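You operate a simulated robot arm through the tools that you are given. There is no shell and no other tool. Be economical: measure what you need, move in short steps, check, and stop when the job is done.

Carry out the task below with a simulated two-armed robot. There is one attempt and no reset: what you move stays moved.

## Task
Hold the purple sweater still, roll its lint off and put it in the shirts drawer.
Fine: roller back where it lay, drawer shut. Set down upright: blue lint roller. Where these are worked on the way, their far stop is far enough and under half their travel is too little: shirts drawer. What is to be rubbed or washed off counts as gone when no trace of it is left.

Only the result counts: the job must be done as asked and must still hold three seconds after the hand-in. Knocking over, shifting, dropping, spilling or breaking anything else fails it. Flat cloth is picked up by pressing the open fingertips on it (5 to 10 N) and closing them slowly along it; thin cloth reads only 2 to 8 mm in the jaws.

## Robot
Two 7-joint arms with two-finger parallel grippers on one trunk, on a base that drives. Base frame: it is fixed to the floor where the robot stands at the start and does not move with it; the origin is under the middle of the robot, x ahead of it, y to its left, z up; the surface under the hand at the start is at about z = 800. Units: mm, degrees, N and s.
The left shoulder is at the start at [70, 133, 1126], the right one opposite. With the tool pointing down near the work surface each hand reaches from about 100 to 640 mm from the robot's upright axis, wherever it stands, measured 20 degrees to its own side. Places, roughly: shirts drawer [500, -300, 700]; shirts drawer inside [600, -300, 600]. Payload 1.57 kg a hand.
The TCP of each hand is the grasp point between the finger pads, 30 mm short of the fingertips. In the tool frame z runs along the fingers and y along their closing line. The gripper opens to 80 mm. The fingers are 17 mm wide and 12 mm thick; the gripper's body (40 by 82 mm) begins 80 mm behind the TCP.
Orientation is that of the tool frame in the base frame, as a unit quaternion [x, y, z, w]. With the fingers straight down and closing along the base's y, the tool's x points along the base's -x, its y along +y and its z along -z.

## Interface
- The arms move only by the tool drive_tool. It takes "left_motion", "right_motion" or both (then of equal length, played together; a hand with none holds still); each is a list of rows, each a list of 2 entries, a list of its own where there are three numbers: the shift along the tool's x, y, z in units of 25 mm (1.0 is 25 mm), then the turn, a rotation vector about the tool's x, y, z in units of 4 degrees (1.0 is 4 degrees). In form: [[[tx, ty, tz], [ax, ay, az]], ...]. A call has 1 to 8 rows; each row shifts and turns the commanded pose from where the row before left it, along the tool's axes as they then stand. "left_gripper" and "right_gripper" are, for a hand that has rows, the opening, from 0 (shut) to 1 (fully open), set as the call begins (left out, the last holds). A call with a number of a shift or a turn outside -1 to 1 is refused whole. Rows are played at 5 a second. More than 50 mm and 8.6 degrees between two rows, or a gripper value outside its range, and nothing of the call is played. Where a pose cannot be reached the arm comes as near as it can. A force on the tool above 40 N (or 10 N above the force at the start of the call, whichever is more), or a blocked arm, ends the call early, and 0.2 s more pass. The fingers move at their own pace (about 153 mm/s each) and stop on an object; they squeeze with about 41 N. The grip force told is the motor's: it shows also when the fingers shut on nothing. Time passes only in rows, and 0.2 s behind the last, so rows that do not move let the fingers close. The reply holds the time, the measured pose of the TCP, the force on the tool along the base axes, the opening and the grip force, in the units named above and with some noise, with the torque about the TCP (base axes, N m) and any sound that the robot's microphone picked up.
- Cameras (640 x 400 px; columns grow to the right, rows downward): "scene" is now at [125.3, -32.4, 1341.4]; the picture's right is [-0.39, -0.92, 0.00], its down [-0.64, 0.28, -0.72] and it looks along [0.66, -0.28, -0.70] (base axes); focal length 214 px, centre (320, 200). "left" rides on the left gripper at [72, 7, -122] in its tool frame; the picture's right is [-0.09, 1.00, 0.00], its down [-0.84, -0.08, -0.54] and it looks along [-0.54, -0.05, 0.84] (tool axes); focal length 238 px, centre (320, 200). "right" rides on the right gripper at [72, -7, -122] in its tool frame; the picture's right is [0.09, 1.00, 0.00], its down [-0.84, 0.08, -0.54] and it looks along [-0.54, 0.05, 0.84] (tool axes); focal length 238 px, centre (320, 200).
- snapshot(camera): a new picture of that camera. The clock stands still meanwhile.
- lift_body(by): slides the trunk up (or, below 0, down) by that many mm; the arms and the scene camera ride with it, the base frame stays. It gives what a move gives, with no picture.
- steer(legs): drives the robot by 1 to 6 legs, each [ahead, left, turn to the left] in mm, mm and degrees, along the robot's own axes; the way and the turn of a leg run together, so that a leg with both is an arc; at most 1500 mm and 180 degrees a leg. The arms and the cameras ride along, it lands a little off, and it stops where it bumps. It gives what a move gives.
- pan_tilt(pan, tilt): turns the head with the scene camera to pan (to the left, within 86 degrees either way) and tilt (down, from -29 to 69), counted from straight ahead of the robot. It gives what a move gives.
- pixel_to_xyz(camera, pixels): for up to 12 pixels [column, row] of the newest picture of that camera ("zoom" is the newest enlarged one), the place [x, y, z] in the base frame of the surface seen there, good to about 2 mm. The clock stands still meanwhile.
- close_up(camera, box): a new picture of the part [left, top, right, bottom] of that camera's present view, enlarged. The clock stands still meanwhile.
- close_job(): hands the job in; it is judged then, once.

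Work in short steps. Measure before you move; look again where a grasp or a placing could have gone wrong, and mend it. You have 80 turns and 58 pictures in all, those below and enlarged ones among them. Open the grippers and draw the arms clear of the work before you hand the job in, unless the task says otherwise; then end with one line.

The tools are called after ">>>" as a command line: name --argument value ..., lists and objects as JSON in quotes. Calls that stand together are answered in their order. drive_tool: Moves the arms, as the interface text tells. Its arguments: {"type":"object","properties":{"left_motion":{"type":"array","items":{"type":"array"}},"left_gripper":{"type":"number"},"right_motion":{"type":"array","items":{"type":"array"}},"right_gripper":{"type":"number"}},"required":[]} The other tools are called the same way: lift_body (by) slides the trunk up or down; steer (legs) drives the base; pan_tilt (pan, tilt) turns the head that bears the scene camera; snapshot (camera) takes a picture; pixel_to_xyz (camera, pixels) gives the place of the surface under pixels of a picture; close_up (camera, box) takes an enlarged picture of a part of a camera's view; close_job () hands the job in.

At the start:

```text
t: 0.0
left_ee_pos: [419.4, -36.4, 1196.0]
left_tool_rot: [0.0, 1.0, 0.0, -0.001]
left_force: [0.0, -0.7, 0.5]
left_moment: [0.0, 0.04, -0.01]
left_opening: 79.9
left_grasp_force: 0.0
right_ee_pos: [384.3, -376.7, 1222.4]
right_tool_rot: [-0.001, 1.0, 0.0, 0.0]
right_force: [0.2, -0.2, 0.3]
right_moment: [-0.02, -0.03, 0.02]
right_opening: 79.7
right_grasp_force: 0.0
trunk travel left (down, up): [-700.0, 240.0]
robot x, y, heading: [0.4, -2.4, 0.2]
head pan, tilt: [-23.2, 44.3]
```

scene: 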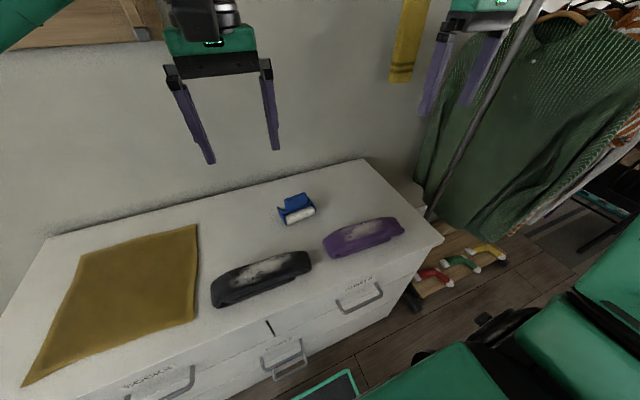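
right: 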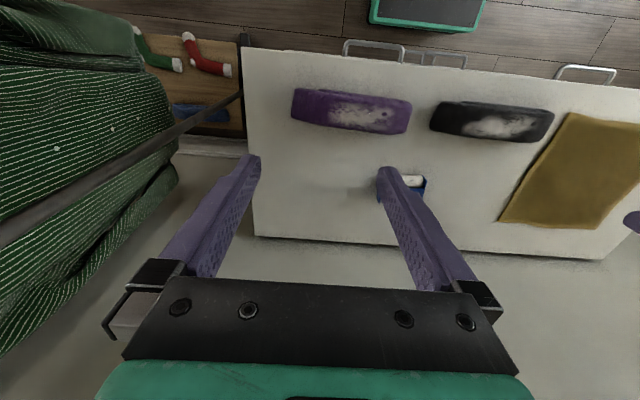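
left: 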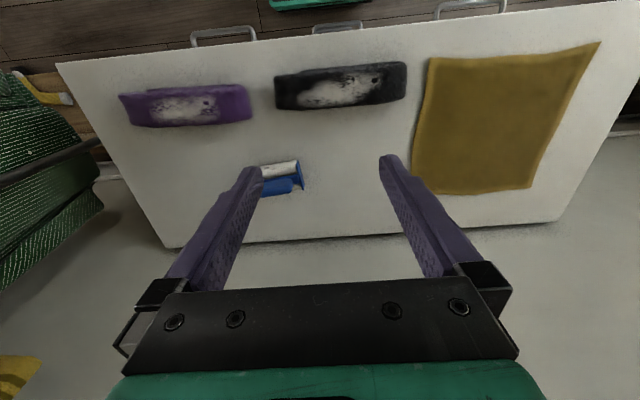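

The scene shows the roller near (297,208), the purple sweater near (363,237) and the drawers' handles. I enlarge that region to see which handle is the shirts drawer.

>>> close_up --camera "scene" --box '[200, 160, 460, 390]'

>>> pixel_to_xyz --camera "scene" --pixels '[[283, 212], [300, 216], [313, 211], [296, 200], [324, 250], [403, 229], [365, 238], [290, 240], [440, 240], [360, 160], [360, 300], [380, 290]]'

```text
1.74 times, centred on (330, 275) of scene
```

zoom: 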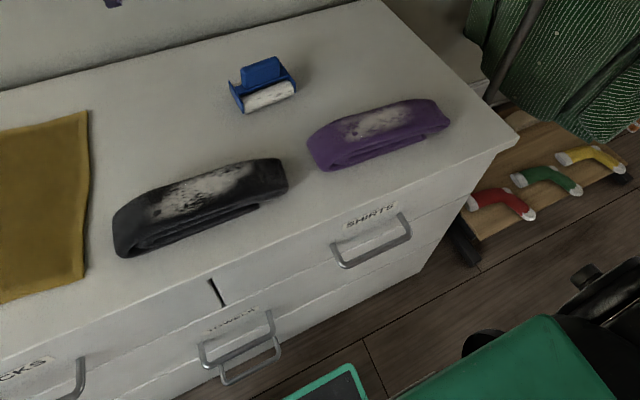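

```text
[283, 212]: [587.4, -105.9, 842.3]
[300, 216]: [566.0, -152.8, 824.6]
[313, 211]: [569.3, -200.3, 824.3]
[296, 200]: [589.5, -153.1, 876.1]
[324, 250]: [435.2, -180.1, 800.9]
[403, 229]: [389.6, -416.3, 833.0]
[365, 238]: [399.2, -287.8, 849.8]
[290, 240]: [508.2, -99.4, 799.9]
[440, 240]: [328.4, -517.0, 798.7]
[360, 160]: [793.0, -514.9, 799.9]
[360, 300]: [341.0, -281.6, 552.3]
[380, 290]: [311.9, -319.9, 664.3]
```

I look closer at the roller and sweater from the left hand camera, and measure the handle of SHIRTS.

>>> close_up --camera "left" --box '[90, 60, 330, 210]'

>>> close_up --camera "scene" --box '[260, 180, 420, 320]'

```text
2.67 times, centred on (210, 135) of left
```

zoom: 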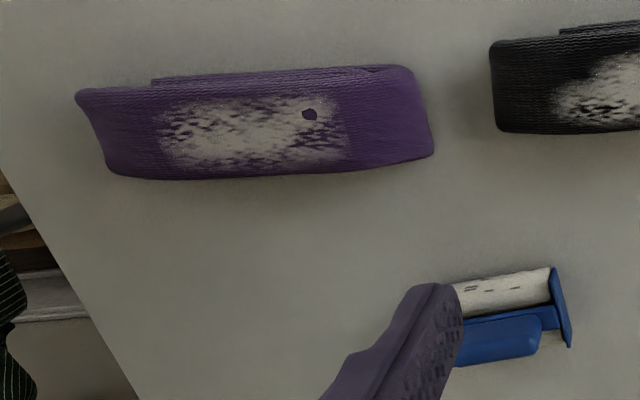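

```text
2.86 times, centred on (340, 250) of scene
```

zoom: 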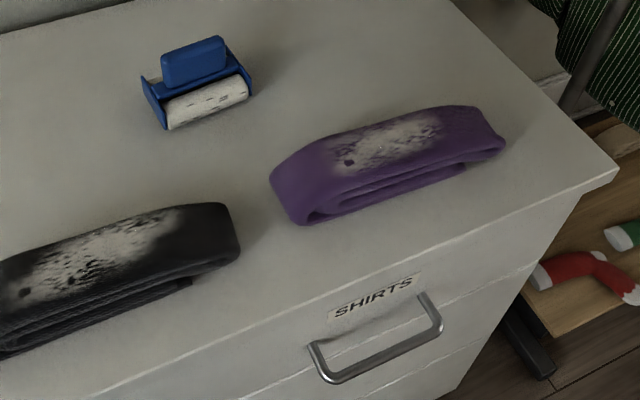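

The zoom shows the roller: blue block handle on top, white cylinder along roughly y. I measure handle, cylinder, sweater and drawer handle points.

>>> pixel_to_xyz --camera "zoom" --pixels '[[163, 60], [222, 44], [195, 47], [195, 66], [168, 115], [245, 85], [152, 105], [250, 75], [348, 162], [430, 120], [290, 190], [495, 130]]'

>>> pixel_to_xyz --camera "zoom" --pixels '[[315, 352], [330, 379], [380, 355], [438, 325], [424, 300], [370, 290], [200, 90], [370, 160], [400, 150], [460, 165], [300, 221], [400, 120]]'

```text
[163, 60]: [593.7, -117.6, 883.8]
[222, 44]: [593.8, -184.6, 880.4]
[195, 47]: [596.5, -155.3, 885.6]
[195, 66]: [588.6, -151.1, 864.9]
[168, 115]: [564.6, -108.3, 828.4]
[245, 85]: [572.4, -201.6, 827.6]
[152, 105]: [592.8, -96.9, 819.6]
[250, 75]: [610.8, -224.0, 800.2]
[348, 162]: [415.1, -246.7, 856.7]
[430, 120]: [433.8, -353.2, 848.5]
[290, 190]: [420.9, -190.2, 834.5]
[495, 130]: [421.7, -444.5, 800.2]
```

```text
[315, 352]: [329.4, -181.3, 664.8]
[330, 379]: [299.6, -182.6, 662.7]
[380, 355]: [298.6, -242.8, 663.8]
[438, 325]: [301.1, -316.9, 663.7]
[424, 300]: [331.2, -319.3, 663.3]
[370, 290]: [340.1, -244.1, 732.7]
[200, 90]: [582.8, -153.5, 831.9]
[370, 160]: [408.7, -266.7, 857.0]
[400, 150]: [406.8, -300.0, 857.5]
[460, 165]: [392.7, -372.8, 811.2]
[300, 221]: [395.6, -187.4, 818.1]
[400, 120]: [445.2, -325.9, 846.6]
```

Roller handle is about y −118..−185 at x≈594, top z≈885, with its axis along y. I'll yaw both hands 90° (closing along x), moving the right one towards above the roller and the left one out to +y.

>>> drive_tool --right_motion '[[[-0.35, 0.377, 0.333], [0, 0, -0.9375]], [[-0.374, 0.353, 0.333], [0, 0, -0.9375]], [[-0.396, 0.328, 0.333], [0, 0, -0.9375]], [[-0.417, 0.301, 0.333], [0, 0, -0.9375]], [[-0.436, 0.273, 0.333], [0, 0, -0.9375]], [[-0.453, 0.244, 0.333], [0, 0, -0.9375]], [[-0.468, 0.214, 0.333], [0, 0, -0.9375]], [[-0.48, 0.183, 0.333], [0, 0, -0.9375]]]' --left_motion '[[[0, 0.75, 0], [0, 0, 0.9375]], [[0.049, 0.748, 0], [0, 0, 0.9375]], [[0.098, 0.744, 0], [0, 0, 0.9375]], [[0.146, 0.736, 0], [0, 0, 0.9375]], [[0.194, 0.724, 0], [0, 0, 0.9375]], [[0.241, 0.71, 0], [0, 0, 0.9375]], [[0.287, 0.693, 0], [0, 0, 0.9375]], [[0.332, 0.673, 0], [0, 0, 0.9375]]]'

```text
t: 1.8
left_ee_pos: [419.7, 112.8, 1194.5]
left_tool_rot: [0.259, 0.966, -0.001, -0.001]
left_force: [0.6, 0.1, -0.4]
left_moment: [-0.04, -0.01, -0.04]
left_opening: 80.0
left_grasp_force: 0.1
right_ee_pos: [455.5, -300.0, 1154.8]
right_tool_rot: [-0.26, 0.966, -0.001, 0.0]
right_force: [-0.3, -0.3, 0.2]
right_moment: [-0.04, 0.04, 0.0]
right_opening: 80.0
right_grasp_force: 0.1
trunk travel left (down, up): [-700.0, 240.0]
robot x, y, heading: [0.6, 1.0, -0.1]
head pan, tilt: [-23.2, 44.3]
```

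Motion is as intended (30° each). I continue with the second third.

>>> drive_tool --right_motion '[[[-0.492, 0.151, 0.333], [0, 0, -0.9375]], [[-0.5, 0.119, 0.333], [0, 0, -0.9375]], [[-0.507, 0.086, 0.333], [0, 0, -0.9375]], [[-0.511, 0.052, 0.333], [0, 0, -0.9375]], [[-0.514, 0.019, 0.333], [0, 0, -0.9375]], [[-0.514, -0.015, 0.333], [0, 0, -0.9375]], [[-0.512, -0.048, 0.333], [0, 0, -0.9375]], [[-0.507, -0.082, 0.333], [0, 0, -0.9375]]]' --left_motion '[[[0, 0, 0], [0, 0, 0.9375]], [[0, 0, 0], [0, 0, 0.9375]], [[0, 0, 0], [0, 0, 0.9375]], [[0, 0, 0], [0, 0, 0.9375]], [[0, 0, 0], [0, 0, 0.9375]], [[0, 0, 0], [0, 0, 0.9375]], [[0, 0, 0], [0, 0, 0.9375]], [[0, 0, 0], [0, 0, 0.9375]]]'

>>> drive_tool --right_motion '[[[-0.501, -0.115, 0.333], [0, 0, -0.9375]], [[-0.492, -0.147, 0.333], [0, 0, -0.9375]], [[-0.482, -0.179, 0.333], [0, 0, -0.9375]], [[-0.469, -0.211, 0.333], [0, 0, -0.9375]], [[-0.454, -0.241, 0.333], [0, 0, -0.9375]], [[-0.437, -0.27, 0.333], [0, 0, -0.9375]], [[-0.419, -0.298, 0.333], [0, 0, -0.9375]], [[-0.399, -0.325, 0.333], [0, 0, -0.9375]]]' --left_motion '[[[0, 0, 0], [0, 0, 0.9375]], [[0, 0, 0], [0, 0, 0.9375]], [[0, 0, 0], [0, 0, 0.9375]], [[0, 0, 0], [0, 0, 0.9375]], [[0, 0, 0], [0, 0, 0.9375]], [[0, 0, 0], [0, 0, 0.9375]], [[0, 0, 0], [0, 0, 0.9375]], [[0, 0, 0], [0, 0, 0.9375]]]'

>>> snapshot --camera "right"

>>> snapshot --camera "scene"

```text
t: 3.6
left_ee_pos: [420.8, 113.3, 1195.7]
left_tool_rot: [0.499, 0.866, 0.0, 0.0]
left_force: [-0.1, 0.3, -0.5]
left_moment: [-0.02, 0.01, 0.0]
left_opening: 80.0
left_grasp_force: 0.0
right_ee_pos: [526.4, -226.7, 1087.4]
right_tool_rot: [-0.5, 0.866, 0.0, 0.001]
right_force: [-0.3, 0.4, -0.5]
right_moment: [0.01, -0.01, -0.01]
right_opening: 79.9
right_grasp_force: 0.2
trunk travel left (down, up): [-700.0, 240.0]
robot x, y, heading: [-1.2, -0.2, -0.3]
head pan, tilt: [-23.2, 44.3]
```

```text
t: 5.4
left_ee_pos: [418.3, 111.9, 1195.0]
left_tool_rot: [0.708, 0.707, 0.0, 0.0]
left_force: [1.3, 0.8, 0.0]
left_moment: [0.03, 0.0, -0.01]
left_opening: 80.0
left_grasp_force: 0.0
right_ee_pos: [533.7, -179.2, 1011.7]
right_tool_rot: [0.707, -0.707, 0.0, -0.001]
right_force: [-0.9, 0.5, 0.1]
right_moment: [0.01, -0.01, 0.0]
right_opening: 80.0
right_grasp_force: 0.0
right hand out of reach, approached as far as the arm can: row 2, 3, 4, 5, 6, 7, 8
trunk travel left (down, up): [-700.0, 240.0]
robot x, y, heading: [2.2, -0.4, 0.1]
head pan, tilt: [-23.2, 44.3]
```

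```text
51 pictures are left
```

right: 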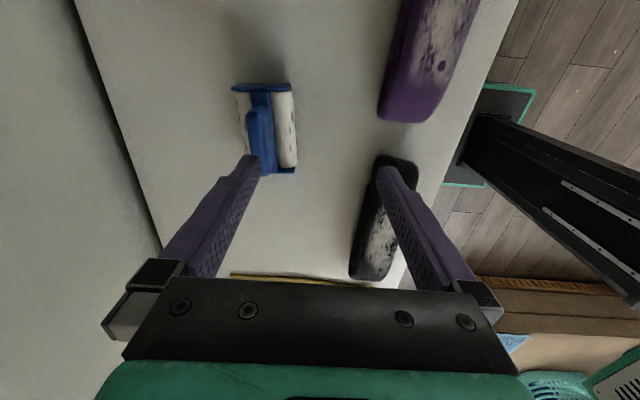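

```text
50 pictures are left
```

scene: 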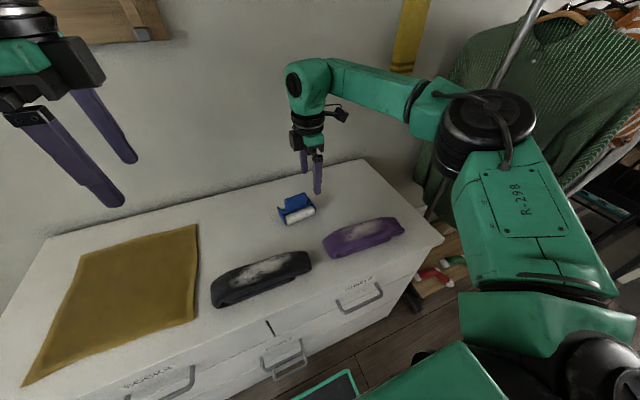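

The right hand stopped short at x≈534 (stretched at this height). The right picture shows the roller at (265,130); I measure it before going lower.

>>> close_up --camera "right" --box '[215, 70, 315, 190]'

>>> pixel_to_xyz --camera "right" --pixels '[[252, 115], [272, 113], [262, 112], [274, 145], [262, 130], [240, 120], [280, 100], [290, 130], [270, 88], [243, 88], [290, 86], [292, 171]]'

```text
3.33 times, centred on (265, 130) of right
```

zoom: 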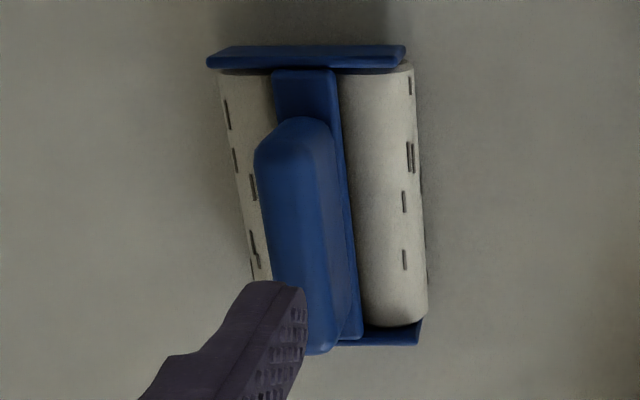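

```text
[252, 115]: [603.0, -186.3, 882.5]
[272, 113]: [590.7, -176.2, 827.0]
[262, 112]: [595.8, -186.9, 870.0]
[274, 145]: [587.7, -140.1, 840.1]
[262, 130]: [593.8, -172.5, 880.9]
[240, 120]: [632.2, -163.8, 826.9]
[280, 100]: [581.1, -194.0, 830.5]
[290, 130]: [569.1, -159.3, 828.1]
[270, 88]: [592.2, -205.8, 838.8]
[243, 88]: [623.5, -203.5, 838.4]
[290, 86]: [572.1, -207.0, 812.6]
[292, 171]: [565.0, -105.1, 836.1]
```

The handle is a block about 25 mm thick centred near (596,−152), top z 885, axis yawed ~3.5°. I go straight down one step to see how the commanded pose continues.

>>> drive_tool --right_motion '[[[0, 0, 1], [0, 0, -0.43]], [[0, 0, 1], [0, 0, -0.43]]]' --right_gripper 1

```text
t: 6.0
left_ee_pos: [420.0, 111.2, 1196.0]
left_tool_rot: [0.708, 0.707, 0.001, 0.0]
left_force: [-0.1, -0.7, -0.1]
left_moment: [-0.01, 0.04, 0.0]
left_opening: 80.0
left_grasp_force: 0.0
right_ee_pos: [531.7, -181.4, 961.9]
right_tool_rot: [0.728, -0.685, 0.0, -0.001]
right_force: [-0.1, 0.6, 0.6]
right_moment: [0.01, 0.0, -0.01]
right_opening: 79.9
right_grasp_force: 0.1
trunk travel left (down, up): [-700.0, 240.0]
robot x, y, heading: [-2.7, -3.3, 0.1]
head pan, tilt: [-23.2, 44.3]
```

Commands start from the measured pose. Now I move level to above the handle, (596,−152).

>>> drive_tool --right_motion '[[[-0.333, -0.876, 0], [0, 0, 0]], [[-0.333, -0.876, 0], [0, 0, 0]], [[-0.333, -0.876, 0], [0, 0, 0]]]'

>>> snapshot --camera "right"

```text
t: 6.8
left_ee_pos: [418.8, 111.8, 1195.6]
left_tool_rot: [0.707, 0.707, -0.001, 0.0]
left_force: [-0.1, 0.3, -0.2]
left_moment: [0.03, 0.0, 0.02]
left_opening: 80.0
left_grasp_force: 0.0
right_ee_pos: [533.2, -182.4, 964.7]
right_tool_rot: [0.728, -0.686, 0.0, -0.001]
right_force: [0.5, 0.6, 0.5]
right_moment: [0.01, -0.01, 0.0]
right_opening: 79.8
right_grasp_force: 0.1
right hand out of reach, approached as far as the arm can: row 1, 2, 3
trunk travel left (down, up): [-700.0, 240.0]
robot x, y, heading: [2.1, -2.0, 0.2]
head pan, tilt: [-23.2, 44.3]
```

```text
48 pictures are left
```

right: 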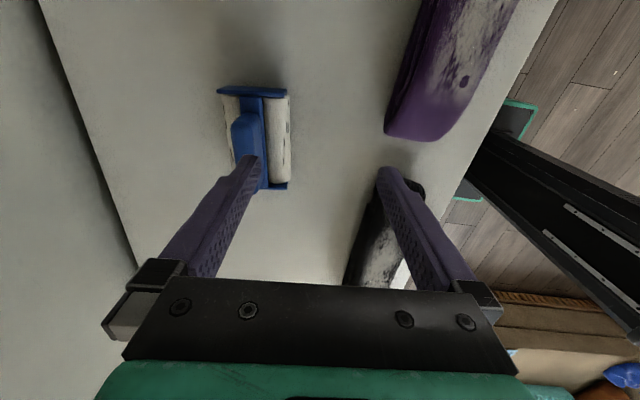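

The hand is at its reach limit. I check the gap between the robot's base (green-rimmed plate at (515,110)) and the chest front before driving forward.

>>> pixel_to_xyz --camera "right" --pixels '[[515, 105], [535, 106], [510, 130], [520, 90], [500, 150], [480, 200], [500, 120], [540, 30], [525, 75], [470, 190]]'

>>> pixel_to_xyz --camera "scene" --pixels '[[350, 373], [318, 383], [340, 390], [480, 350], [420, 350], [455, 370], [290, 352], [290, 375], [300, 398]]'

```text
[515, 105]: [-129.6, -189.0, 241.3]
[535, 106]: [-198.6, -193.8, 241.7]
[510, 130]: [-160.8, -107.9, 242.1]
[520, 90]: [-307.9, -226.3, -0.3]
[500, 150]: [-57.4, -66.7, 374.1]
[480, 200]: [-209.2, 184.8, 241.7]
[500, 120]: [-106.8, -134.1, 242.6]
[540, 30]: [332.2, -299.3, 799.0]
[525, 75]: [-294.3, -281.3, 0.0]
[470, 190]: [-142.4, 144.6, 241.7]
```

```text
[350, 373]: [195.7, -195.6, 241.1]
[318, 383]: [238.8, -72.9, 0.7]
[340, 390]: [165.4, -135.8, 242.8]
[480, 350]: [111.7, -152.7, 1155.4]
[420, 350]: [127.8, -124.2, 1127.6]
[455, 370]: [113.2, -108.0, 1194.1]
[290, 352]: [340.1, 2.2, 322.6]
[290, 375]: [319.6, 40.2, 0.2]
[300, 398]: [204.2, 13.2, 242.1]
```

Base front is at x≈205, chest front at 340 and handles at ~299, so I can drive 70 mm ahead.

>>> steer --legs '[[70, 0, 0]]'

>>> snapshot --camera "right"

```text
t: 7.8
left_ee_pos: [484.3, 111.2, 1197.5]
left_tool_rot: [0.707, 0.707, 0.002, 0.001]
left_force: [-0.6, -0.2, -0.1]
left_moment: [-0.01, -0.02, 0.01]
left_opening: 80.1
left_grasp_force: 0.1
right_ee_pos: [599.5, -181.7, 967.5]
right_tool_rot: [0.729, -0.685, 0.001, -0.002]
right_force: [0.8, -0.6, -0.5]
right_moment: [-0.02, -0.01, 0.0]
right_opening: 80.3
right_grasp_force: 0.0
trunk travel left (down, up): [-700.0, 240.0]
robot x, y, heading: [70.2, 3.8, -0.1]
head pan, tilt: [-23.2, 44.3]
```

```text
47 pictures are left
```

right: 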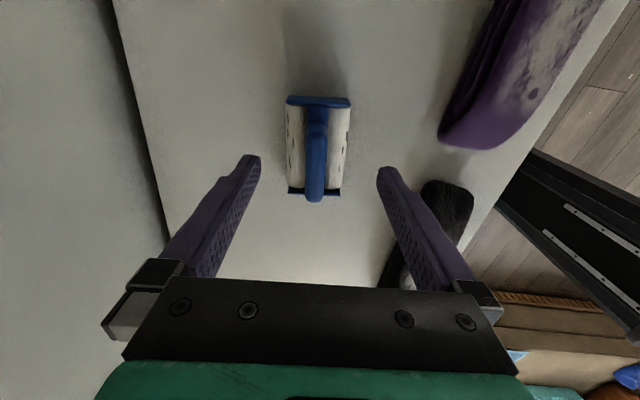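

The handle appears centred at (315,160), aligned with the jaws. I shift 29 mm in +y and lower to TCP z≈880, then look.

>>> drive_tool --right_motion '[[[-0.58, 0.03, 0.3], [0, 0, 0]], [[-0.58, 0.03, 0.3], [0, 0, 0]], [[0, 0, 1], [0, 0, 0]], [[0, 0, 1], [0, 0, 0]], [[0, 0, 0.9], [0, 0, 0]]]'

>>> snapshot --camera "right"

```text
t: 9.0
left_ee_pos: [488.3, 111.1, 1195.6]
left_tool_rot: [0.707, 0.707, 0.0, 0.001]
left_force: [-0.3, 0.3, -1.4]
left_moment: [-0.02, 0.01, -0.01]
left_opening: 79.9
left_grasp_force: 0.1
right_ee_pos: [572.1, -170.0, 885.1]
right_tool_rot: [0.728, -0.686, 0.0, -0.001]
right_force: [-0.2, -0.1, 0.0]
right_moment: [-0.04, -0.01, -0.03]
right_opening: 80.3
right_grasp_force: 0.1
right hand out of reach, approached as far as the arm can: row 1, 2, 3, 4, 5
trunk travel left (down, up): [-700.0, 240.0]
robot x, y, heading: [67.7, -2.3, 0.3]
head pan, tilt: [-23.2, 44.3]
```

```text
46 pictures are left
```

right: 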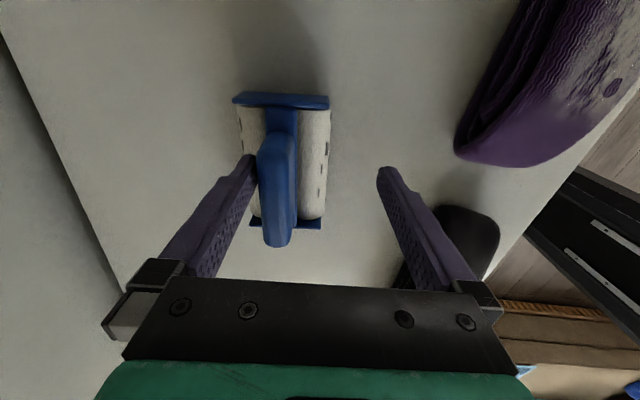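

The reach shrinks as the hand goes down, so the shoulder is too high. I raise the hand 75 mm, then lower the trunk 80 mm.

>>> drive_tool --right_motion '[[[0, 0, -1], [0, 0, 0]], [[0, 0, -1], [0, 0, 0]], [[0, 0, -1], [0, 0, 0]], [[0, 0, -1], [0, 0, 0]], [[-0.35, -0.5, 0], [0, 0, 0]], [[-0.35, -0.5, 0], [0, 0, 0]]]'

>>> lift_body --by -80

```text
t: 10.4
left_ee_pos: [487.5, 111.2, 1196.5]
left_tool_rot: [0.707, 0.707, -0.001, 0.0]
left_force: [-0.4, -0.2, 0.2]
left_moment: [0.01, 0.01, 0.0]
left_opening: 80.1
left_grasp_force: 0.1
right_ee_pos: [587.8, -155.4, 985.2]
right_tool_rot: [0.729, -0.684, 0.001, -0.002]
right_force: [-0.2, 0.0, 0.7]
right_moment: [0.01, 0.0, 0.0]
right_opening: 80.0
right_grasp_force: 0.0
right hand out of reach, approached as far as the arm can: row 6
trunk travel left (down, up): [-700.0, 240.0]
robot x, y, heading: [66.9, -0.1, 0.1]
head pan, tilt: [-23.2, 44.3]
```

```text
t: 11.6
left_ee_pos: [486.9, 110.9, 1116.6]
left_tool_rot: [0.707, 0.707, 0.0, 0.0]
left_force: [0.1, -0.8, -0.2]
left_moment: [-0.02, -0.03, -0.02]
left_opening: 79.8
left_grasp_force: 0.1
right_ee_pos: [586.8, -156.7, 906.4]
right_tool_rot: [0.729, -0.685, 0.0, -0.003]
right_force: [-0.2, 0.3, 0.7]
right_moment: [-0.02, -0.02, -0.01]
right_opening: 80.0
right_grasp_force: 0.0
trunk travel left (down, up): [-620.0, 320.0]
robot x, y, heading: [69.0, 5.1, -0.1]
head pan, tilt: [-23.2, 44.3]
```

Off in x by ~9 mm at the reach limit, so I drive 12 mm further ahead and look.

>>> steer --legs '[[12, 0, 0]]'

>>> snapshot --camera "right"

```text
t: 12.4
left_ee_pos: [492.4, 112.2, 1116.0]
left_tool_rot: [0.706, 0.708, -0.001, -0.001]
left_force: [0.6, 0.7, 0.1]
left_moment: [0.01, -0.02, 0.0]
left_opening: 79.8
left_grasp_force: 0.1
right_ee_pos: [593.8, -155.6, 903.8]
right_tool_rot: [0.729, -0.685, 0.001, -0.002]
right_force: [-0.7, -0.6, 0.0]
right_moment: [-0.03, 0.0, -0.02]
right_opening: 80.2
right_grasp_force: 0.1
trunk travel left (down, up): [-620.0, 320.0]
robot x, y, heading: [78.8, 1.4, -0.1]
head pan, tilt: [-23.2, 44.3]
stopped in leg 1: the robot was blocked; the commanded pose is now the measured one
```

```text
45 pictures are left
```

right: 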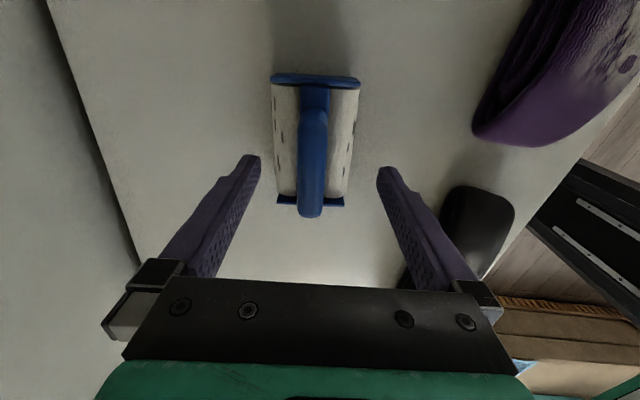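

Base reached the chest (front ~x=288). The handle (313,165) is between the fingers; I lower 24 mm and close.

>>> drive_tool --right_motion '[[[0, 0, 0.5], [0, 0, 0]], [[0, 0, 0.46], [0, 0, 0]]]'

>>> drive_tool --right_motion '[[[0, 0, 0], [0, 0, 0]], [[0, 0, 0], [0, 0, 0]], [[0, 0, 0], [0, 0, 0]]]' --right_gripper 0.2

>>> snapshot --camera "right"

```text
t: 13.0
left_ee_pos: [493.5, 113.4, 1116.4]
left_tool_rot: [0.706, 0.708, -0.001, 0.0]
left_force: [-0.2, 0.7, -1.0]
left_moment: [0.0, -0.01, 0.02]
left_opening: 79.8
left_grasp_force: 0.1
right_ee_pos: [592.1, -157.5, 881.4]
right_tool_rot: [0.729, -0.684, 0.001, -0.003]
right_force: [0.6, 0.1, 0.5]
right_moment: [0.0, 0.02, 0.0]
right_opening: 80.1
right_grasp_force: 0.0
trunk travel left (down, up): [-620.0, 320.0]
robot x, y, heading: [72.7, 2.1, 0.0]
head pan, tilt: [-23.2, 44.3]
```

```text
t: 13.8
left_ee_pos: [490.6, 112.0, 1116.5]
left_tool_rot: [0.706, 0.708, -0.001, -0.001]
left_force: [-0.3, 0.1, 0.6]
left_moment: [-0.01, -0.01, 0.0]
left_opening: 80.3
left_grasp_force: 0.0
right_ee_pos: [591.7, -156.0, 881.3]
right_tool_rot: [0.729, -0.685, 0.001, -0.003]
right_force: [-0.5, -1.1, 1.2]
right_moment: [-0.12, 0.13, -0.04]
right_opening: 19.4
right_grasp_force: 33.2
trunk travel left (down, up): [-620.0, 320.0]
robot x, y, heading: [72.4, 3.5, 0.3]
head pan, tilt: [-23.2, 44.3]
```

```text
44 pictures are left
```

right: 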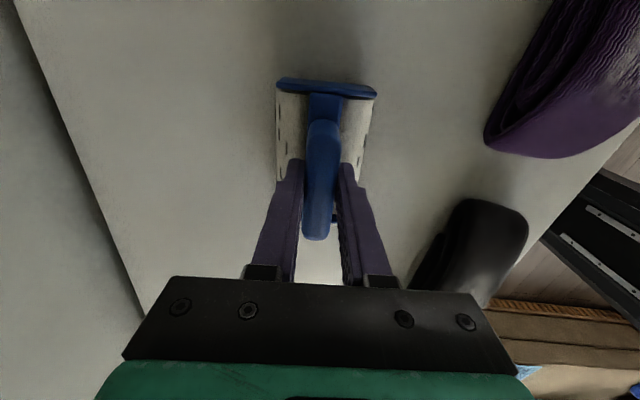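

Gripped (19.4 mm, 33 N). I close fully and lift 100 mm.

>>> drive_tool --right_motion '[[[0, 0, 0], [0, 0, 0]], [[0, 0, 0], [0, 0, 0]], [[0, 0, -0.6], [0, 0, 0]], [[0, 0, -1], [0, 0, 0]], [[0, 0, -1], [0, 0, 0]], [[0, 0, -1], [0, 0, 0]], [[0, 0, -0.8], [0, 0, 0]]]' --right_gripper 0

>>> steer --legs '[[-50, 0, 0]]'

>>> drive_tool --right_motion '[[[1, 0.75, 0], [0, 0, 0]], [[1, 0.75, 0], [0, 0, 0]], [[1, 0.75, 0], [0, 0, 0]], [[1, 0.75, 0], [0, 0, 0]], [[1, 0.75, 0], [0, 0, 0]], [[1, 0.75, 0], [0, 0, 0]], [[1, 0.75, 0], [0, 0, 0]], [[1, 0.0, 0], [0, 0, 0]]]'

>>> snapshot --camera "scene"

```text
t: 15.4
left_ee_pos: [491.4, 112.5, 1116.7]
left_tool_rot: [0.706, 0.708, 0.001, 0.0]
left_force: [-0.2, 0.3, -0.3]
left_moment: [0.03, -0.03, -0.01]
left_opening: 79.9
left_grasp_force: 0.1
right_ee_pos: [587.9, -160.1, 989.4]
right_tool_rot: [0.729, -0.685, 0.0, -0.003]
right_force: [0.7, 0.4, -0.4]
right_moment: [0.02, 0.03, 0.0]
right_opening: 0.0
right_grasp_force: 21.3
right hand out of reach, approached as far as the arm can: row 6, 7
trunk travel left (down, up): [-620.0, 320.0]
robot x, y, heading: [76.4, -0.8, 0.2]
head pan, tilt: [-23.2, 44.3]
```

```text
t: 16.3
left_ee_pos: [444.3, 113.1, 1115.8]
left_tool_rot: [0.707, 0.708, -0.001, -0.001]
left_force: [0.7, -0.1, 0.1]
left_moment: [0.01, 0.0, 0.02]
left_opening: 79.8
left_grasp_force: 0.1
right_ee_pos: [538.2, -161.1, 988.0]
right_tool_rot: [0.728, -0.685, 0.0, -0.003]
right_force: [-0.2, -0.3, -0.7]
right_moment: [-0.03, 0.02, 0.03]
right_opening: 0.0
right_grasp_force: 20.7
trunk travel left (down, up): [-620.0, 320.0]
robot x, y, heading: [23.9, -0.2, -0.0]
head pan, tilt: [-23.2, 44.3]
```

```text
t: 18.1
left_ee_pos: [441.9, 111.3, 1116.1]
left_tool_rot: [0.707, 0.707, 0.0, 0.0]
left_force: [-0.3, 0.3, 0.3]
left_moment: [0.0, 0.02, 0.01]
left_opening: 80.0
left_grasp_force: 0.0
right_ee_pos: [416.1, -369.4, 988.4]
right_tool_rot: [0.729, -0.685, 0.001, -0.003]
right_force: [-0.5, -0.7, 0.3]
right_moment: [0.01, 0.01, 0.03]
right_opening: 0.0
right_grasp_force: 21.6
trunk travel left (down, up): [-620.0, 320.0]
robot x, y, heading: [21.5, -4.5, 0.3]
head pan, tilt: [-23.2, 44.3]
```

```text
43 pictures are left
```

scene: 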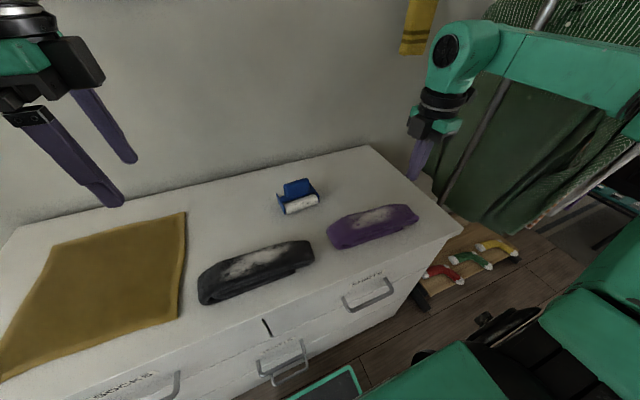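

The right gripper closed to 0: the roller slipped out and still stands on the chest at (297,197). I re-measure it.

>>> close_up --camera "scene" --box '[260, 165, 340, 225]'

>>> pixel_to_xyz --camera "zoom" --pixels '[[195, 140], [390, 120], [300, 120], [300, 150], [200, 200], [400, 180], [250, 330], [450, 260], [330, 240], [170, 270], [480, 200], [300, 180]]'

```text
6.67 times, centred on (300, 195) of scene
```

zoom: 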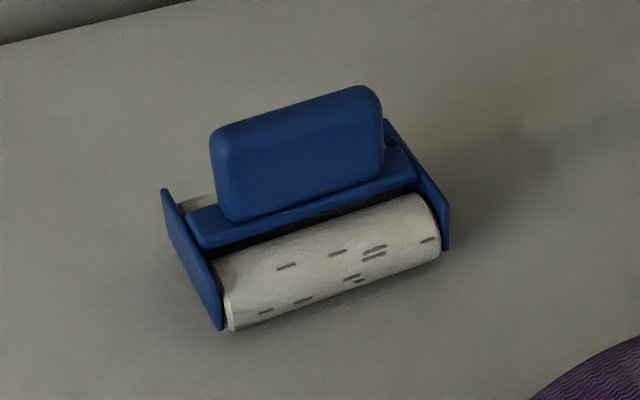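

```text
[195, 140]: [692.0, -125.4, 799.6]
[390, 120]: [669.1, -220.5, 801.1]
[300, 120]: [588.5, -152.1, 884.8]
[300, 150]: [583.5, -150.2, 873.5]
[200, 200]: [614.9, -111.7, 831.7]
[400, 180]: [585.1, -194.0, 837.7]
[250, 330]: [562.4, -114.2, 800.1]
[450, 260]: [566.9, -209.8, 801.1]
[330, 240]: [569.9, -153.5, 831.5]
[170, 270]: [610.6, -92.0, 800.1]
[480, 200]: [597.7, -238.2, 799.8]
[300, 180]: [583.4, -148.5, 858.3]
```

The roller stands where it was (handle centre ≈(593,−151), 19 mm thick). I return above it with open fingers and will grip deeper.

>>> drive_tool --right_motion '[[[-1, 0, 0], [0, 0, 0]], [[-1, -0.75, 0], [0, 0, 0]], [[-1, -0.75, 0], [0, 0, 0]], [[-1, -0.75, 0], [0, 0, 0]], [[-1, -0.75, 0], [0, 0, 0]], [[-1, -0.75, 0], [0, 0, 0]], [[-1, -0.75, 0], [0, 0, 0]], [[-1, -0.75, 0], [0, 0, 0]]]' --right_gripper 1

>>> steer --legs '[[53, 0, 0]]'

>>> lift_body --by -30

```text
t: 19.9
left_ee_pos: [444.3, 111.8, 1115.7]
left_tool_rot: [0.706, 0.708, -0.001, -0.002]
left_force: [0.9, -0.6, 0.1]
left_moment: [0.02, 0.02, -0.01]
left_opening: 79.8
left_grasp_force: 0.0
right_ee_pos: [539.0, -162.4, 986.7]
right_tool_rot: [0.727, -0.687, 0.0, 0.0]
right_force: [0.2, 0.3, -0.3]
right_moment: [-0.02, 0.0, 0.01]
right_opening: 80.2
right_grasp_force: 0.1
trunk travel left (down, up): [-620.0, 320.0]
robot x, y, heading: [25.4, -2.0, 0.4]
head pan, tilt: [-23.2, 44.3]
```

```text
t: 21.0
left_ee_pos: [494.7, 112.7, 1113.9]
left_tool_rot: [0.705, 0.709, -0.002, -0.002]
left_force: [-0.1, -0.2, 1.3]
left_moment: [0.0, 0.05, -0.02]
left_opening: 80.0
left_grasp_force: 0.1
right_ee_pos: [590.6, -161.3, 987.2]
right_tool_rot: [0.729, -0.685, 0.001, -0.001]
right_force: [0.2, 1.0, 0.2]
right_moment: [-0.01, 0.0, 0.0]
right_opening: 80.0
right_grasp_force: 0.2
trunk travel left (down, up): [-620.0, 320.0]
robot x, y, heading: [73.3, -2.2, 0.2]
head pan, tilt: [-23.2, 44.3]
stopped in leg 1: the robot was blocked; the commanded pose is now the measured one
```

```text
t: 21.8
left_ee_pos: [491.1, 111.5, 1086.3]
left_tool_rot: [0.705, 0.709, 0.0, 0.0]
left_force: [0.5, -0.1, -0.2]
left_moment: [0.01, -0.01, 0.02]
left_opening: 80.0
left_grasp_force: 0.0
right_ee_pos: [586.4, -161.4, 958.9]
right_tool_rot: [0.728, -0.685, 0.002, -0.003]
right_force: [-0.9, -0.5, 1.1]
right_moment: [-0.01, -0.03, -0.01]
right_opening: 79.9
right_grasp_force: 0.0
trunk travel left (down, up): [-590.0, 350.0]
robot x, y, heading: [73.0, -3.2, 0.5]
head pan, tilt: [-23.2, 44.3]
```

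Now lower to z≈870 with a small correction.

>>> drive_tool --right_motion '[[[-0.16, -0.12, 0.9], [0, 0, 0]], [[-0.16, -0.12, 0.9], [0, 0, 0]], [[0, 0, 0.9], [0, 0, 0]], [[0, 0, 0.86], [0, 0, 0]]]'

>>> snapshot --camera "right"

```text
t: 22.8
left_ee_pos: [491.5, 111.5, 1084.9]
left_tool_rot: [0.705, 0.709, 0.0, -0.001]
left_force: [0.3, 0.1, 0.3]
left_moment: [0.0, 0.0, -0.02]
left_opening: 80.0
left_grasp_force: 0.1
right_ee_pos: [591.1, -152.0, 870.9]
right_tool_rot: [0.729, -0.685, 0.001, -0.003]
right_force: [-0.2, 0.0, 0.0]
right_moment: [0.0, 0.03, -0.02]
right_opening: 80.1
right_grasp_force: 0.0
trunk travel left (down, up): [-590.0, 350.0]
robot x, y, heading: [73.4, 1.9, 0.3]
head pan, tilt: [-23.2, 44.3]
```

```text
41 pictures are left
```

right: 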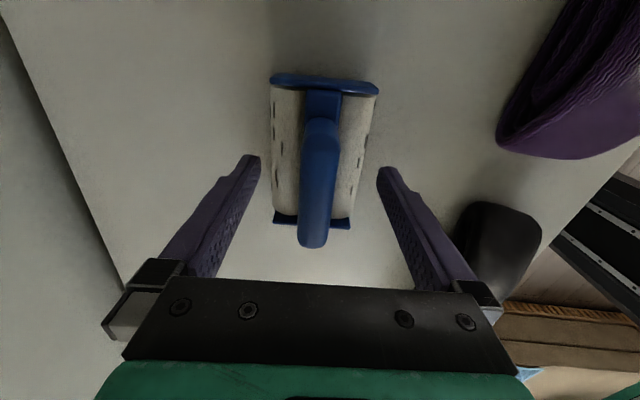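

Centred at (317,190). Close fully with waiting rows and check the opening.

>>> drive_tool --right_motion '[[[0, 0, 0], [0, 0, 0]], [[0, 0, 0], [0, 0, 0]], [[0, 0, 0], [0, 0, 0]], [[0, 0, 0], [0, 0, 0]]]' --right_gripper 0

>>> drive_tool --right_motion '[[[0, 0, -0.3], [0, 0, 0]], [[0, 0, -0.3], [0, 0, 0]], [[0, 0, -0.3], [0, 0, 0]]]'

```text
t: 23.8
left_ee_pos: [491.1, 112.0, 1085.3]
left_tool_rot: [0.705, 0.709, 0.0, -0.001]
left_force: [0.2, -0.2, 1.3]
left_moment: [0.02, 0.02, 0.02]
left_opening: 80.2
left_grasp_force: 0.0
right_ee_pos: [592.5, -151.7, 870.6]
right_tool_rot: [0.729, -0.685, 0.001, -0.004]
right_force: [2.2, -1.0, 6.5]
right_moment: [-0.03, -0.01, 0.02]
right_opening: 19.4
right_grasp_force: 33.2
trunk travel left (down, up): [-590.0, 350.0]
robot x, y, heading: [71.1, 0.6, 0.6]
head pan, tilt: [-23.2, 44.3]
```

```text
t: 24.6
left_ee_pos: [491.0, 112.6, 1085.4]
left_tool_rot: [0.705, 0.71, -0.001, -0.001]
left_force: [-0.2, 0.6, 0.0]
left_moment: [0.02, 0.01, 0.0]
left_opening: 79.7
left_grasp_force: 0.0
right_ee_pos: [592.9, -152.0, 891.8]
right_tool_rot: [0.729, -0.685, 0.001, -0.003]
right_force: [0.0, -0.9, -1.0]
right_moment: [0.01, -0.03, -0.02]
right_opening: 19.3
right_grasp_force: 33.2
trunk travel left (down, up): [-590.0, 350.0]
robot x, y, heading: [75.8, 0.0, 0.4]
head pan, tilt: [-23.2, 44.3]
```

Held at 19.3 mm with ~1 N of weight. I lift to ~965, back off and check.

>>> drive_tool --right_motion '[[[0, 0, -1], [0, 0, 0]], [[0, 0, -1], [0, 0, 0]], [[0, 0, -1], [0, 0, 0]]]'

>>> steer --legs '[[-50, 0, 0]]'

>>> drive_tool --right_motion '[[[1, 0.75, 0], [0, 0, 0]], [[1, 0.75, 0], [0, 0, 0]], [[1, 0.75, 0], [0, 0, 0]], [[1, 0.75, 0], [0, 0, 0]], [[1, 0.75, 0], [0, 0, 0]], [[1, 0.75, 0], [0, 0, 0]], [[1, 0.75, 0], [0, 0, 0]], [[1, 0.0, 0], [0, 0, 0]]]'

>>> pan_tilt --pan -30 --tilt 55

>>> snapshot --camera "scene"

```text
t: 25.4
left_ee_pos: [491.8, 112.4, 1085.9]
left_tool_rot: [0.705, 0.709, 0.0, -0.001]
left_force: [0.4, -0.7, -0.4]
left_moment: [0.02, 0.03, 0.02]
left_opening: 80.0
left_grasp_force: 0.0
right_ee_pos: [583.3, -157.3, 963.7]
right_tool_rot: [0.729, -0.684, 0.001, -0.004]
right_force: [-0.3, -1.3, -0.3]
right_moment: [-0.01, 0.02, 0.01]
right_opening: 19.6
right_grasp_force: 33.7
right hand out of reach, approached as far as the arm can: row 2, 3
trunk travel left (down, up): [-590.0, 350.0]
robot x, y, heading: [73.1, -0.9, 0.3]
head pan, tilt: [-23.2, 44.3]
```

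```text
t: 26.3
left_ee_pos: [443.5, 112.3, 1084.3]
left_tool_rot: [0.705, 0.709, -0.001, -0.002]
left_force: [-0.2, -0.7, 0.1]
left_moment: [-0.02, -0.01, 0.02]
left_opening: 80.1
left_grasp_force: 0.0
right_ee_pos: [536.4, -157.6, 961.7]
right_tool_rot: [0.729, -0.685, 0.001, -0.004]
right_force: [-1.1, 0.7, -1.7]
right_moment: [-0.02, -0.02, 0.0]
right_opening: 19.6
right_grasp_force: 33.6
trunk travel left (down, up): [-590.0, 350.0]
robot x, y, heading: [23.0, 0.3, 0.2]
head pan, tilt: [-23.2, 44.3]
```

```text
t: 28.1
left_ee_pos: [443.4, 111.7, 1085.8]
left_tool_rot: [0.706, 0.708, 0.0, -0.001]
left_force: [0.0, 0.4, -0.1]
left_moment: [0.04, 0.02, 0.01]
left_opening: 80.0
left_grasp_force: 0.1
right_ee_pos: [413.9, -365.9, 962.0]
right_tool_rot: [0.729, -0.685, 0.0, -0.005]
right_force: [0.0, 0.6, -0.9]
right_moment: [0.04, -0.01, 0.01]
right_opening: 19.4
right_grasp_force: 33.7
trunk travel left (down, up): [-590.0, 350.0]
robot x, y, heading: [24.4, -5.1, 0.4]
head pan, tilt: [-23.2, 44.3]
```

```text
t: 28.8
left_ee_pos: [442.5, 111.9, 1086.9]
left_tool_rot: [0.705, 0.709, -0.001, -0.001]
left_force: [-0.1, 0.5, -0.5]
left_moment: [0.0, 0.01, -0.05]
left_opening: 79.9
left_grasp_force: 0.1
right_ee_pos: [415.4, -366.3, 964.1]
right_tool_rot: [0.729, -0.685, 0.001, -0.004]
right_force: [-0.1, 1.2, -1.5]
right_moment: [-0.01, -0.01, -0.02]
right_opening: 19.6
right_grasp_force: 33.3
trunk travel left (down, up): [-590.0, 350.0]
robot x, y, heading: [22.6, -2.8, 0.3]
head pan, tilt: [-30.0, 55.0]
```

```text
40 pictures are left
```

scene: 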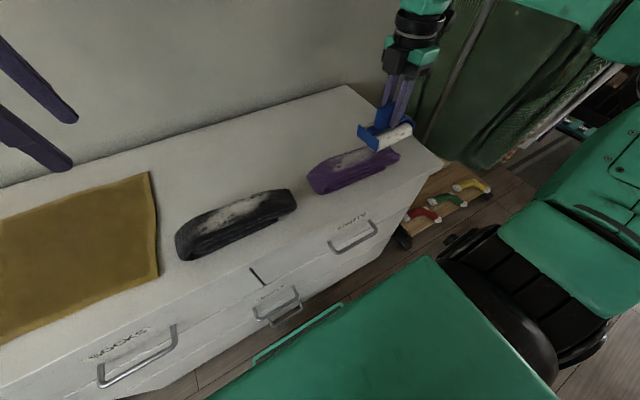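

The roller hangs in the right gripper. I zoom on the sweater to measure its ends for the left hand's hold.

>>> close_up --camera "scene" --box '[290, 120, 420, 210]'

>>> pixel_to_xyz --camera "zoom" --pixels '[[85, 280], [150, 360], [100, 320], [110, 240], [170, 200], [170, 250], [170, 300], [260, 180], [290, 230], [500, 190], [530, 160], [320, 250]]'

```text
4.44 times, centred on (355, 165) of scene
```

zoom: 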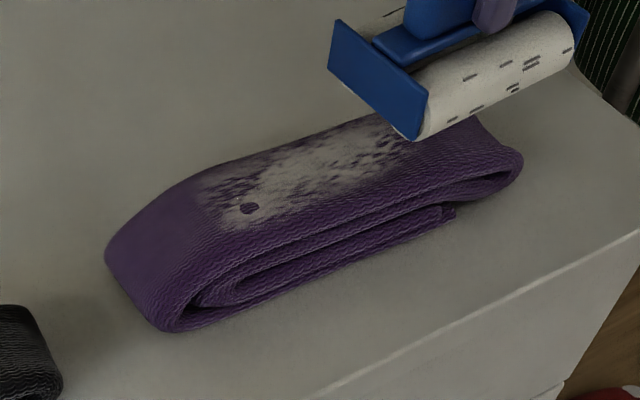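

```text
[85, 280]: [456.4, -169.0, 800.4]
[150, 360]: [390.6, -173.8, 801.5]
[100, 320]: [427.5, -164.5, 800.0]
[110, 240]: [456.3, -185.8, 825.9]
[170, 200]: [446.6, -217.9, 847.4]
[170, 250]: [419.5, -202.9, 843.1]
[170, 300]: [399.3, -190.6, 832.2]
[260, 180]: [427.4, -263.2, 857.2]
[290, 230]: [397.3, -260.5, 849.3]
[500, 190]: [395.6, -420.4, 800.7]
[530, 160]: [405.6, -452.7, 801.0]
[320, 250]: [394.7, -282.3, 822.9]
```

Sweater: x 394–460, y −180…−425, top 857; the patch starts at y≈−230. I bring the left hand over towards its left end, tilting 24° so its body stays at +y.

>>> drive_tool --left_motion '[[[-1, -0.08, 0.5], [0, 0, 0]], [[-1, -0.08, 0.5], [0, 0, 0]], [[-1, -0.08, 0.5], [0, 0, 0]], [[-1, -0.08, 0.5], [0, 0, 0]], [[-1, -0.08, 0.5], [0, 0, 0]], [[-1, -0.08, 0.5], [0, 0, 0]], [[-1, -0.08, 0.5], [0, 0, 0]], [[-1, -0.08, 0.5], [0, 0, 0]]]' --left_gripper 1

>>> drive_tool --left_motion '[[[0, 0, 0], [0, -1, 0]], [[0, 0, 0], [0, -1, 0]], [[0, 0, 0], [0, -1, 0]], [[0, 0, 0], [0, -1, 0]], [[0, 0, 0], [0, -1, 0]], [[0, 0, 0], [0, -1, 0]], [[-0.93, 0, 0], [0, 0, 0]], [[-0.93, 0, 0], [0, 0, 0]]]'

>>> snapshot --camera "left"

```text
t: 30.6
left_ee_pos: [427.2, -89.1, 984.1]
left_tool_rot: [0.705, 0.709, 0.001, -0.001]
left_force: [-1.3, 0.0, 0.8]
left_moment: [0.02, 0.0, -0.01]
left_opening: 79.9
left_grasp_force: 0.0
right_ee_pos: [415.6, -366.5, 962.4]
right_tool_rot: [0.729, -0.685, 0.0, -0.004]
right_force: [-0.1, 0.1, -1.4]
right_moment: [-0.02, 0.02, -0.01]
right_opening: 19.8
right_grasp_force: 33.2
trunk travel left (down, up): [-590.0, 350.0]
robot x, y, heading: [24.2, 1.8, -0.0]
head pan, tilt: [-30.0, 55.0]
```

```text
t: 32.4
left_ee_pos: [426.0, -130.4, 1003.7]
left_tool_rot: [0.69, 0.694, -0.146, 0.146]
left_force: [-0.5, -0.2, 0.2]
left_moment: [0.01, 0.03, 0.0]
left_opening: 79.9
left_grasp_force: 0.0
right_ee_pos: [414.6, -365.9, 962.4]
right_tool_rot: [0.729, -0.684, 0.0, -0.004]
right_force: [0.1, 0.1, -0.8]
right_moment: [0.0, -0.01, 0.01]
right_opening: 19.7
right_grasp_force: 33.0
trunk travel left (down, up): [-590.0, 350.0]
robot x, y, heading: [21.4, 1.3, 0.4]
head pan, tilt: [-30.0, 55.0]
```

```text
38 pictures are left
```

left: 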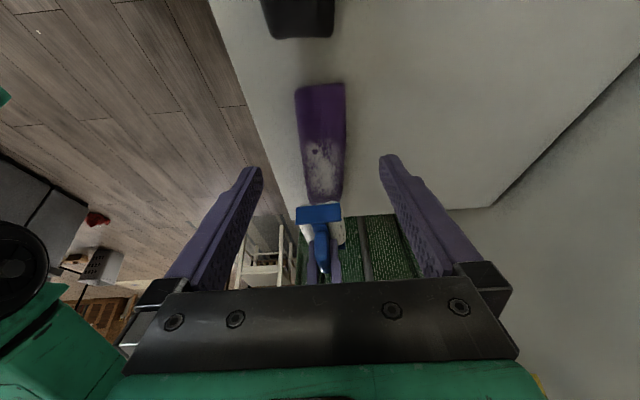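

Sweater's left end is centred in the jaw line at (322,100). I advance 150 mm along the tool.

>>> drive_tool --left_motion '[[[0, 0, 0.9], [0, 0, 0]], [[0, 0, 0.9], [0, 0, 0]], [[0, 0, 0.9], [0, 0, 0]], [[0, 0, 0.9], [0, 0, 0]], [[0, 0, 0.9], [0, 0, 0]], [[0, 0, 0.9], [0, 0, 0]]]'

>>> snapshot --camera "left"

```text
t: 33.8
left_ee_pos: [428.3, -185.7, 879.2]
left_tool_rot: [0.69, 0.693, -0.147, 0.147]
left_force: [0.5, 0.3, 0.3]
left_moment: [0.03, 0.02, 0.0]
left_opening: 79.8
left_grasp_force: 0.0
right_ee_pos: [414.5, -365.6, 962.8]
right_tool_rot: [0.729, -0.684, 0.0, -0.005]
right_force: [-0.2, 0.0, -2.0]
right_moment: [0.0, -0.03, -0.02]
right_opening: 19.5
right_grasp_force: 33.4
trunk travel left (down, up): [-590.0, 350.0]
robot x, y, heading: [22.1, -2.6, 0.2]
head pan, tilt: [-30.0, 55.0]
```

```text
37 pictures are left
```

left: 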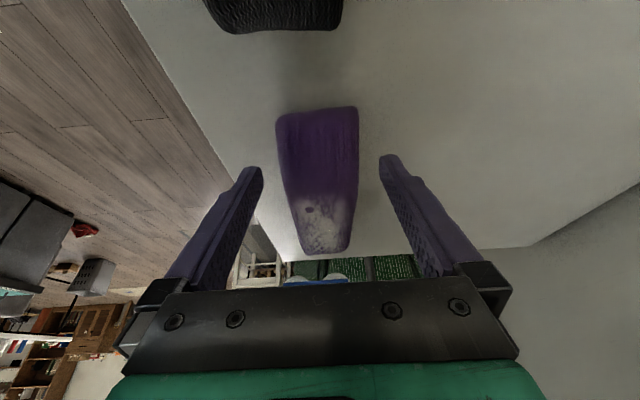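

Still well centred. I advance the last 43 mm and close on the sweater's end.

>>> drive_tool --left_motion '[[[0, 0, 0.87], [0, 0, 0]], [[0, 0, 0.83], [0, 0, 0]]]'

>>> drive_tool --left_motion '[[[0, 0, 0], [0, 0, 0]], [[0, 0, 0], [0, 0, 0]], [[0, 0, 0], [0, 0, 0]]]' --left_gripper 0

>>> snapshot --camera "scene"

```text
t: 34.4
left_ee_pos: [428.0, -203.3, 841.7]
left_tool_rot: [0.691, 0.693, -0.147, 0.147]
left_force: [0.3, 0.0, -0.1]
left_moment: [-0.02, 0.0, 0.01]
left_opening: 80.1
left_grasp_force: 0.0
right_ee_pos: [414.1, -366.8, 961.8]
right_tool_rot: [0.729, -0.684, 0.001, -0.004]
right_force: [-0.4, -0.5, -1.2]
right_moment: [-0.02, 0.02, -0.01]
right_opening: 19.6
right_grasp_force: 33.8
trunk travel left (down, up): [-590.0, 350.0]
robot x, y, heading: [23.9, -0.9, 0.1]
head pan, tilt: [-30.0, 55.0]
```

```text
t: 35.2
left_ee_pos: [426.0, -203.6, 842.7]
left_tool_rot: [0.69, 0.693, -0.148, 0.147]
left_force: [-0.6, -0.4, -0.7]
left_moment: [0.01, 0.06, -0.15]
left_opening: 70.1
left_grasp_force: 41.2
right_ee_pos: [413.7, -366.0, 962.2]
right_tool_rot: [0.729, -0.685, 0.001, -0.004]
right_force: [0.4, -0.4, -1.3]
right_moment: [0.02, -0.01, -0.02]
right_opening: 19.5
right_grasp_force: 33.5
trunk travel left (down, up): [-590.0, 350.0]
robot x, y, heading: [27.1, -2.5, 0.2]
head pan, tilt: [-30.0, 55.0]
```

```text
36 pictures are left
```

scene: 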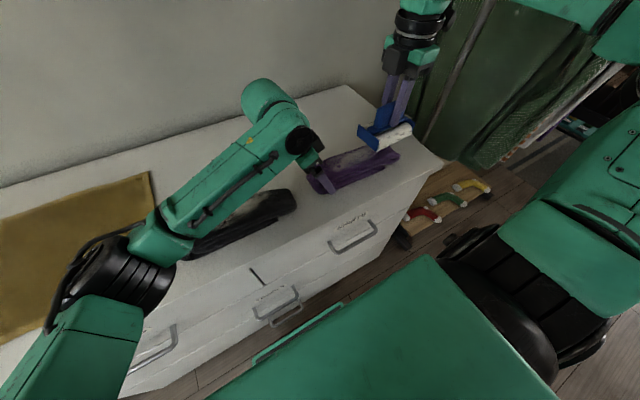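

Sweater held (70 mm, 41 N). I bring the roller over the right half of the patch (y≈−346) and lower until contact.

>>> drive_tool --right_motion '[[[-0.77, -0.53, 0], [0, 0, 0]], [[0, 0, 0.6], [0, 0, 0]], [[0, 0, 0.6], [0, 0, 0]], [[0, 0, 0.15], [0, 0, 0]], [[0, 0, 0.15], [0, 0, 0]]]'

>>> close_up --camera "scene" --box '[290, 100, 430, 210]'

```text
t: 36.4
left_ee_pos: [426.9, -202.6, 841.8]
left_tool_rot: [0.69, 0.694, -0.147, 0.145]
left_force: [1.6, -2.4, -5.5]
left_moment: [-0.33, 0.0, 0.32]
left_opening: 70.1
left_grasp_force: 41.5
right_ee_pos: [427.5, -344.8, 926.5]
right_tool_rot: [0.729, -0.684, 0.002, -0.006]
right_force: [-1.5, -1.5, 14.6]
right_moment: [0.18, 0.45, 0.14]
right_opening: 19.4
right_grasp_force: 33.2
trunk travel left (down, up): [-590.0, 350.0]
robot x, y, heading: [23.6, 0.1, 0.1]
head pan, tilt: [-30.0, 55.0]
```

```text
3.64 times, centred on (360, 155) of scene
```

zoom: 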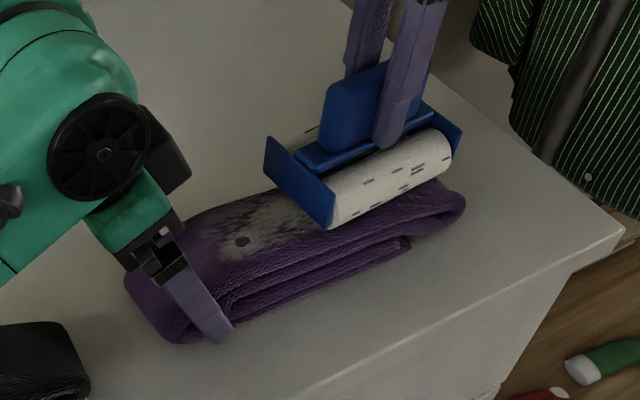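

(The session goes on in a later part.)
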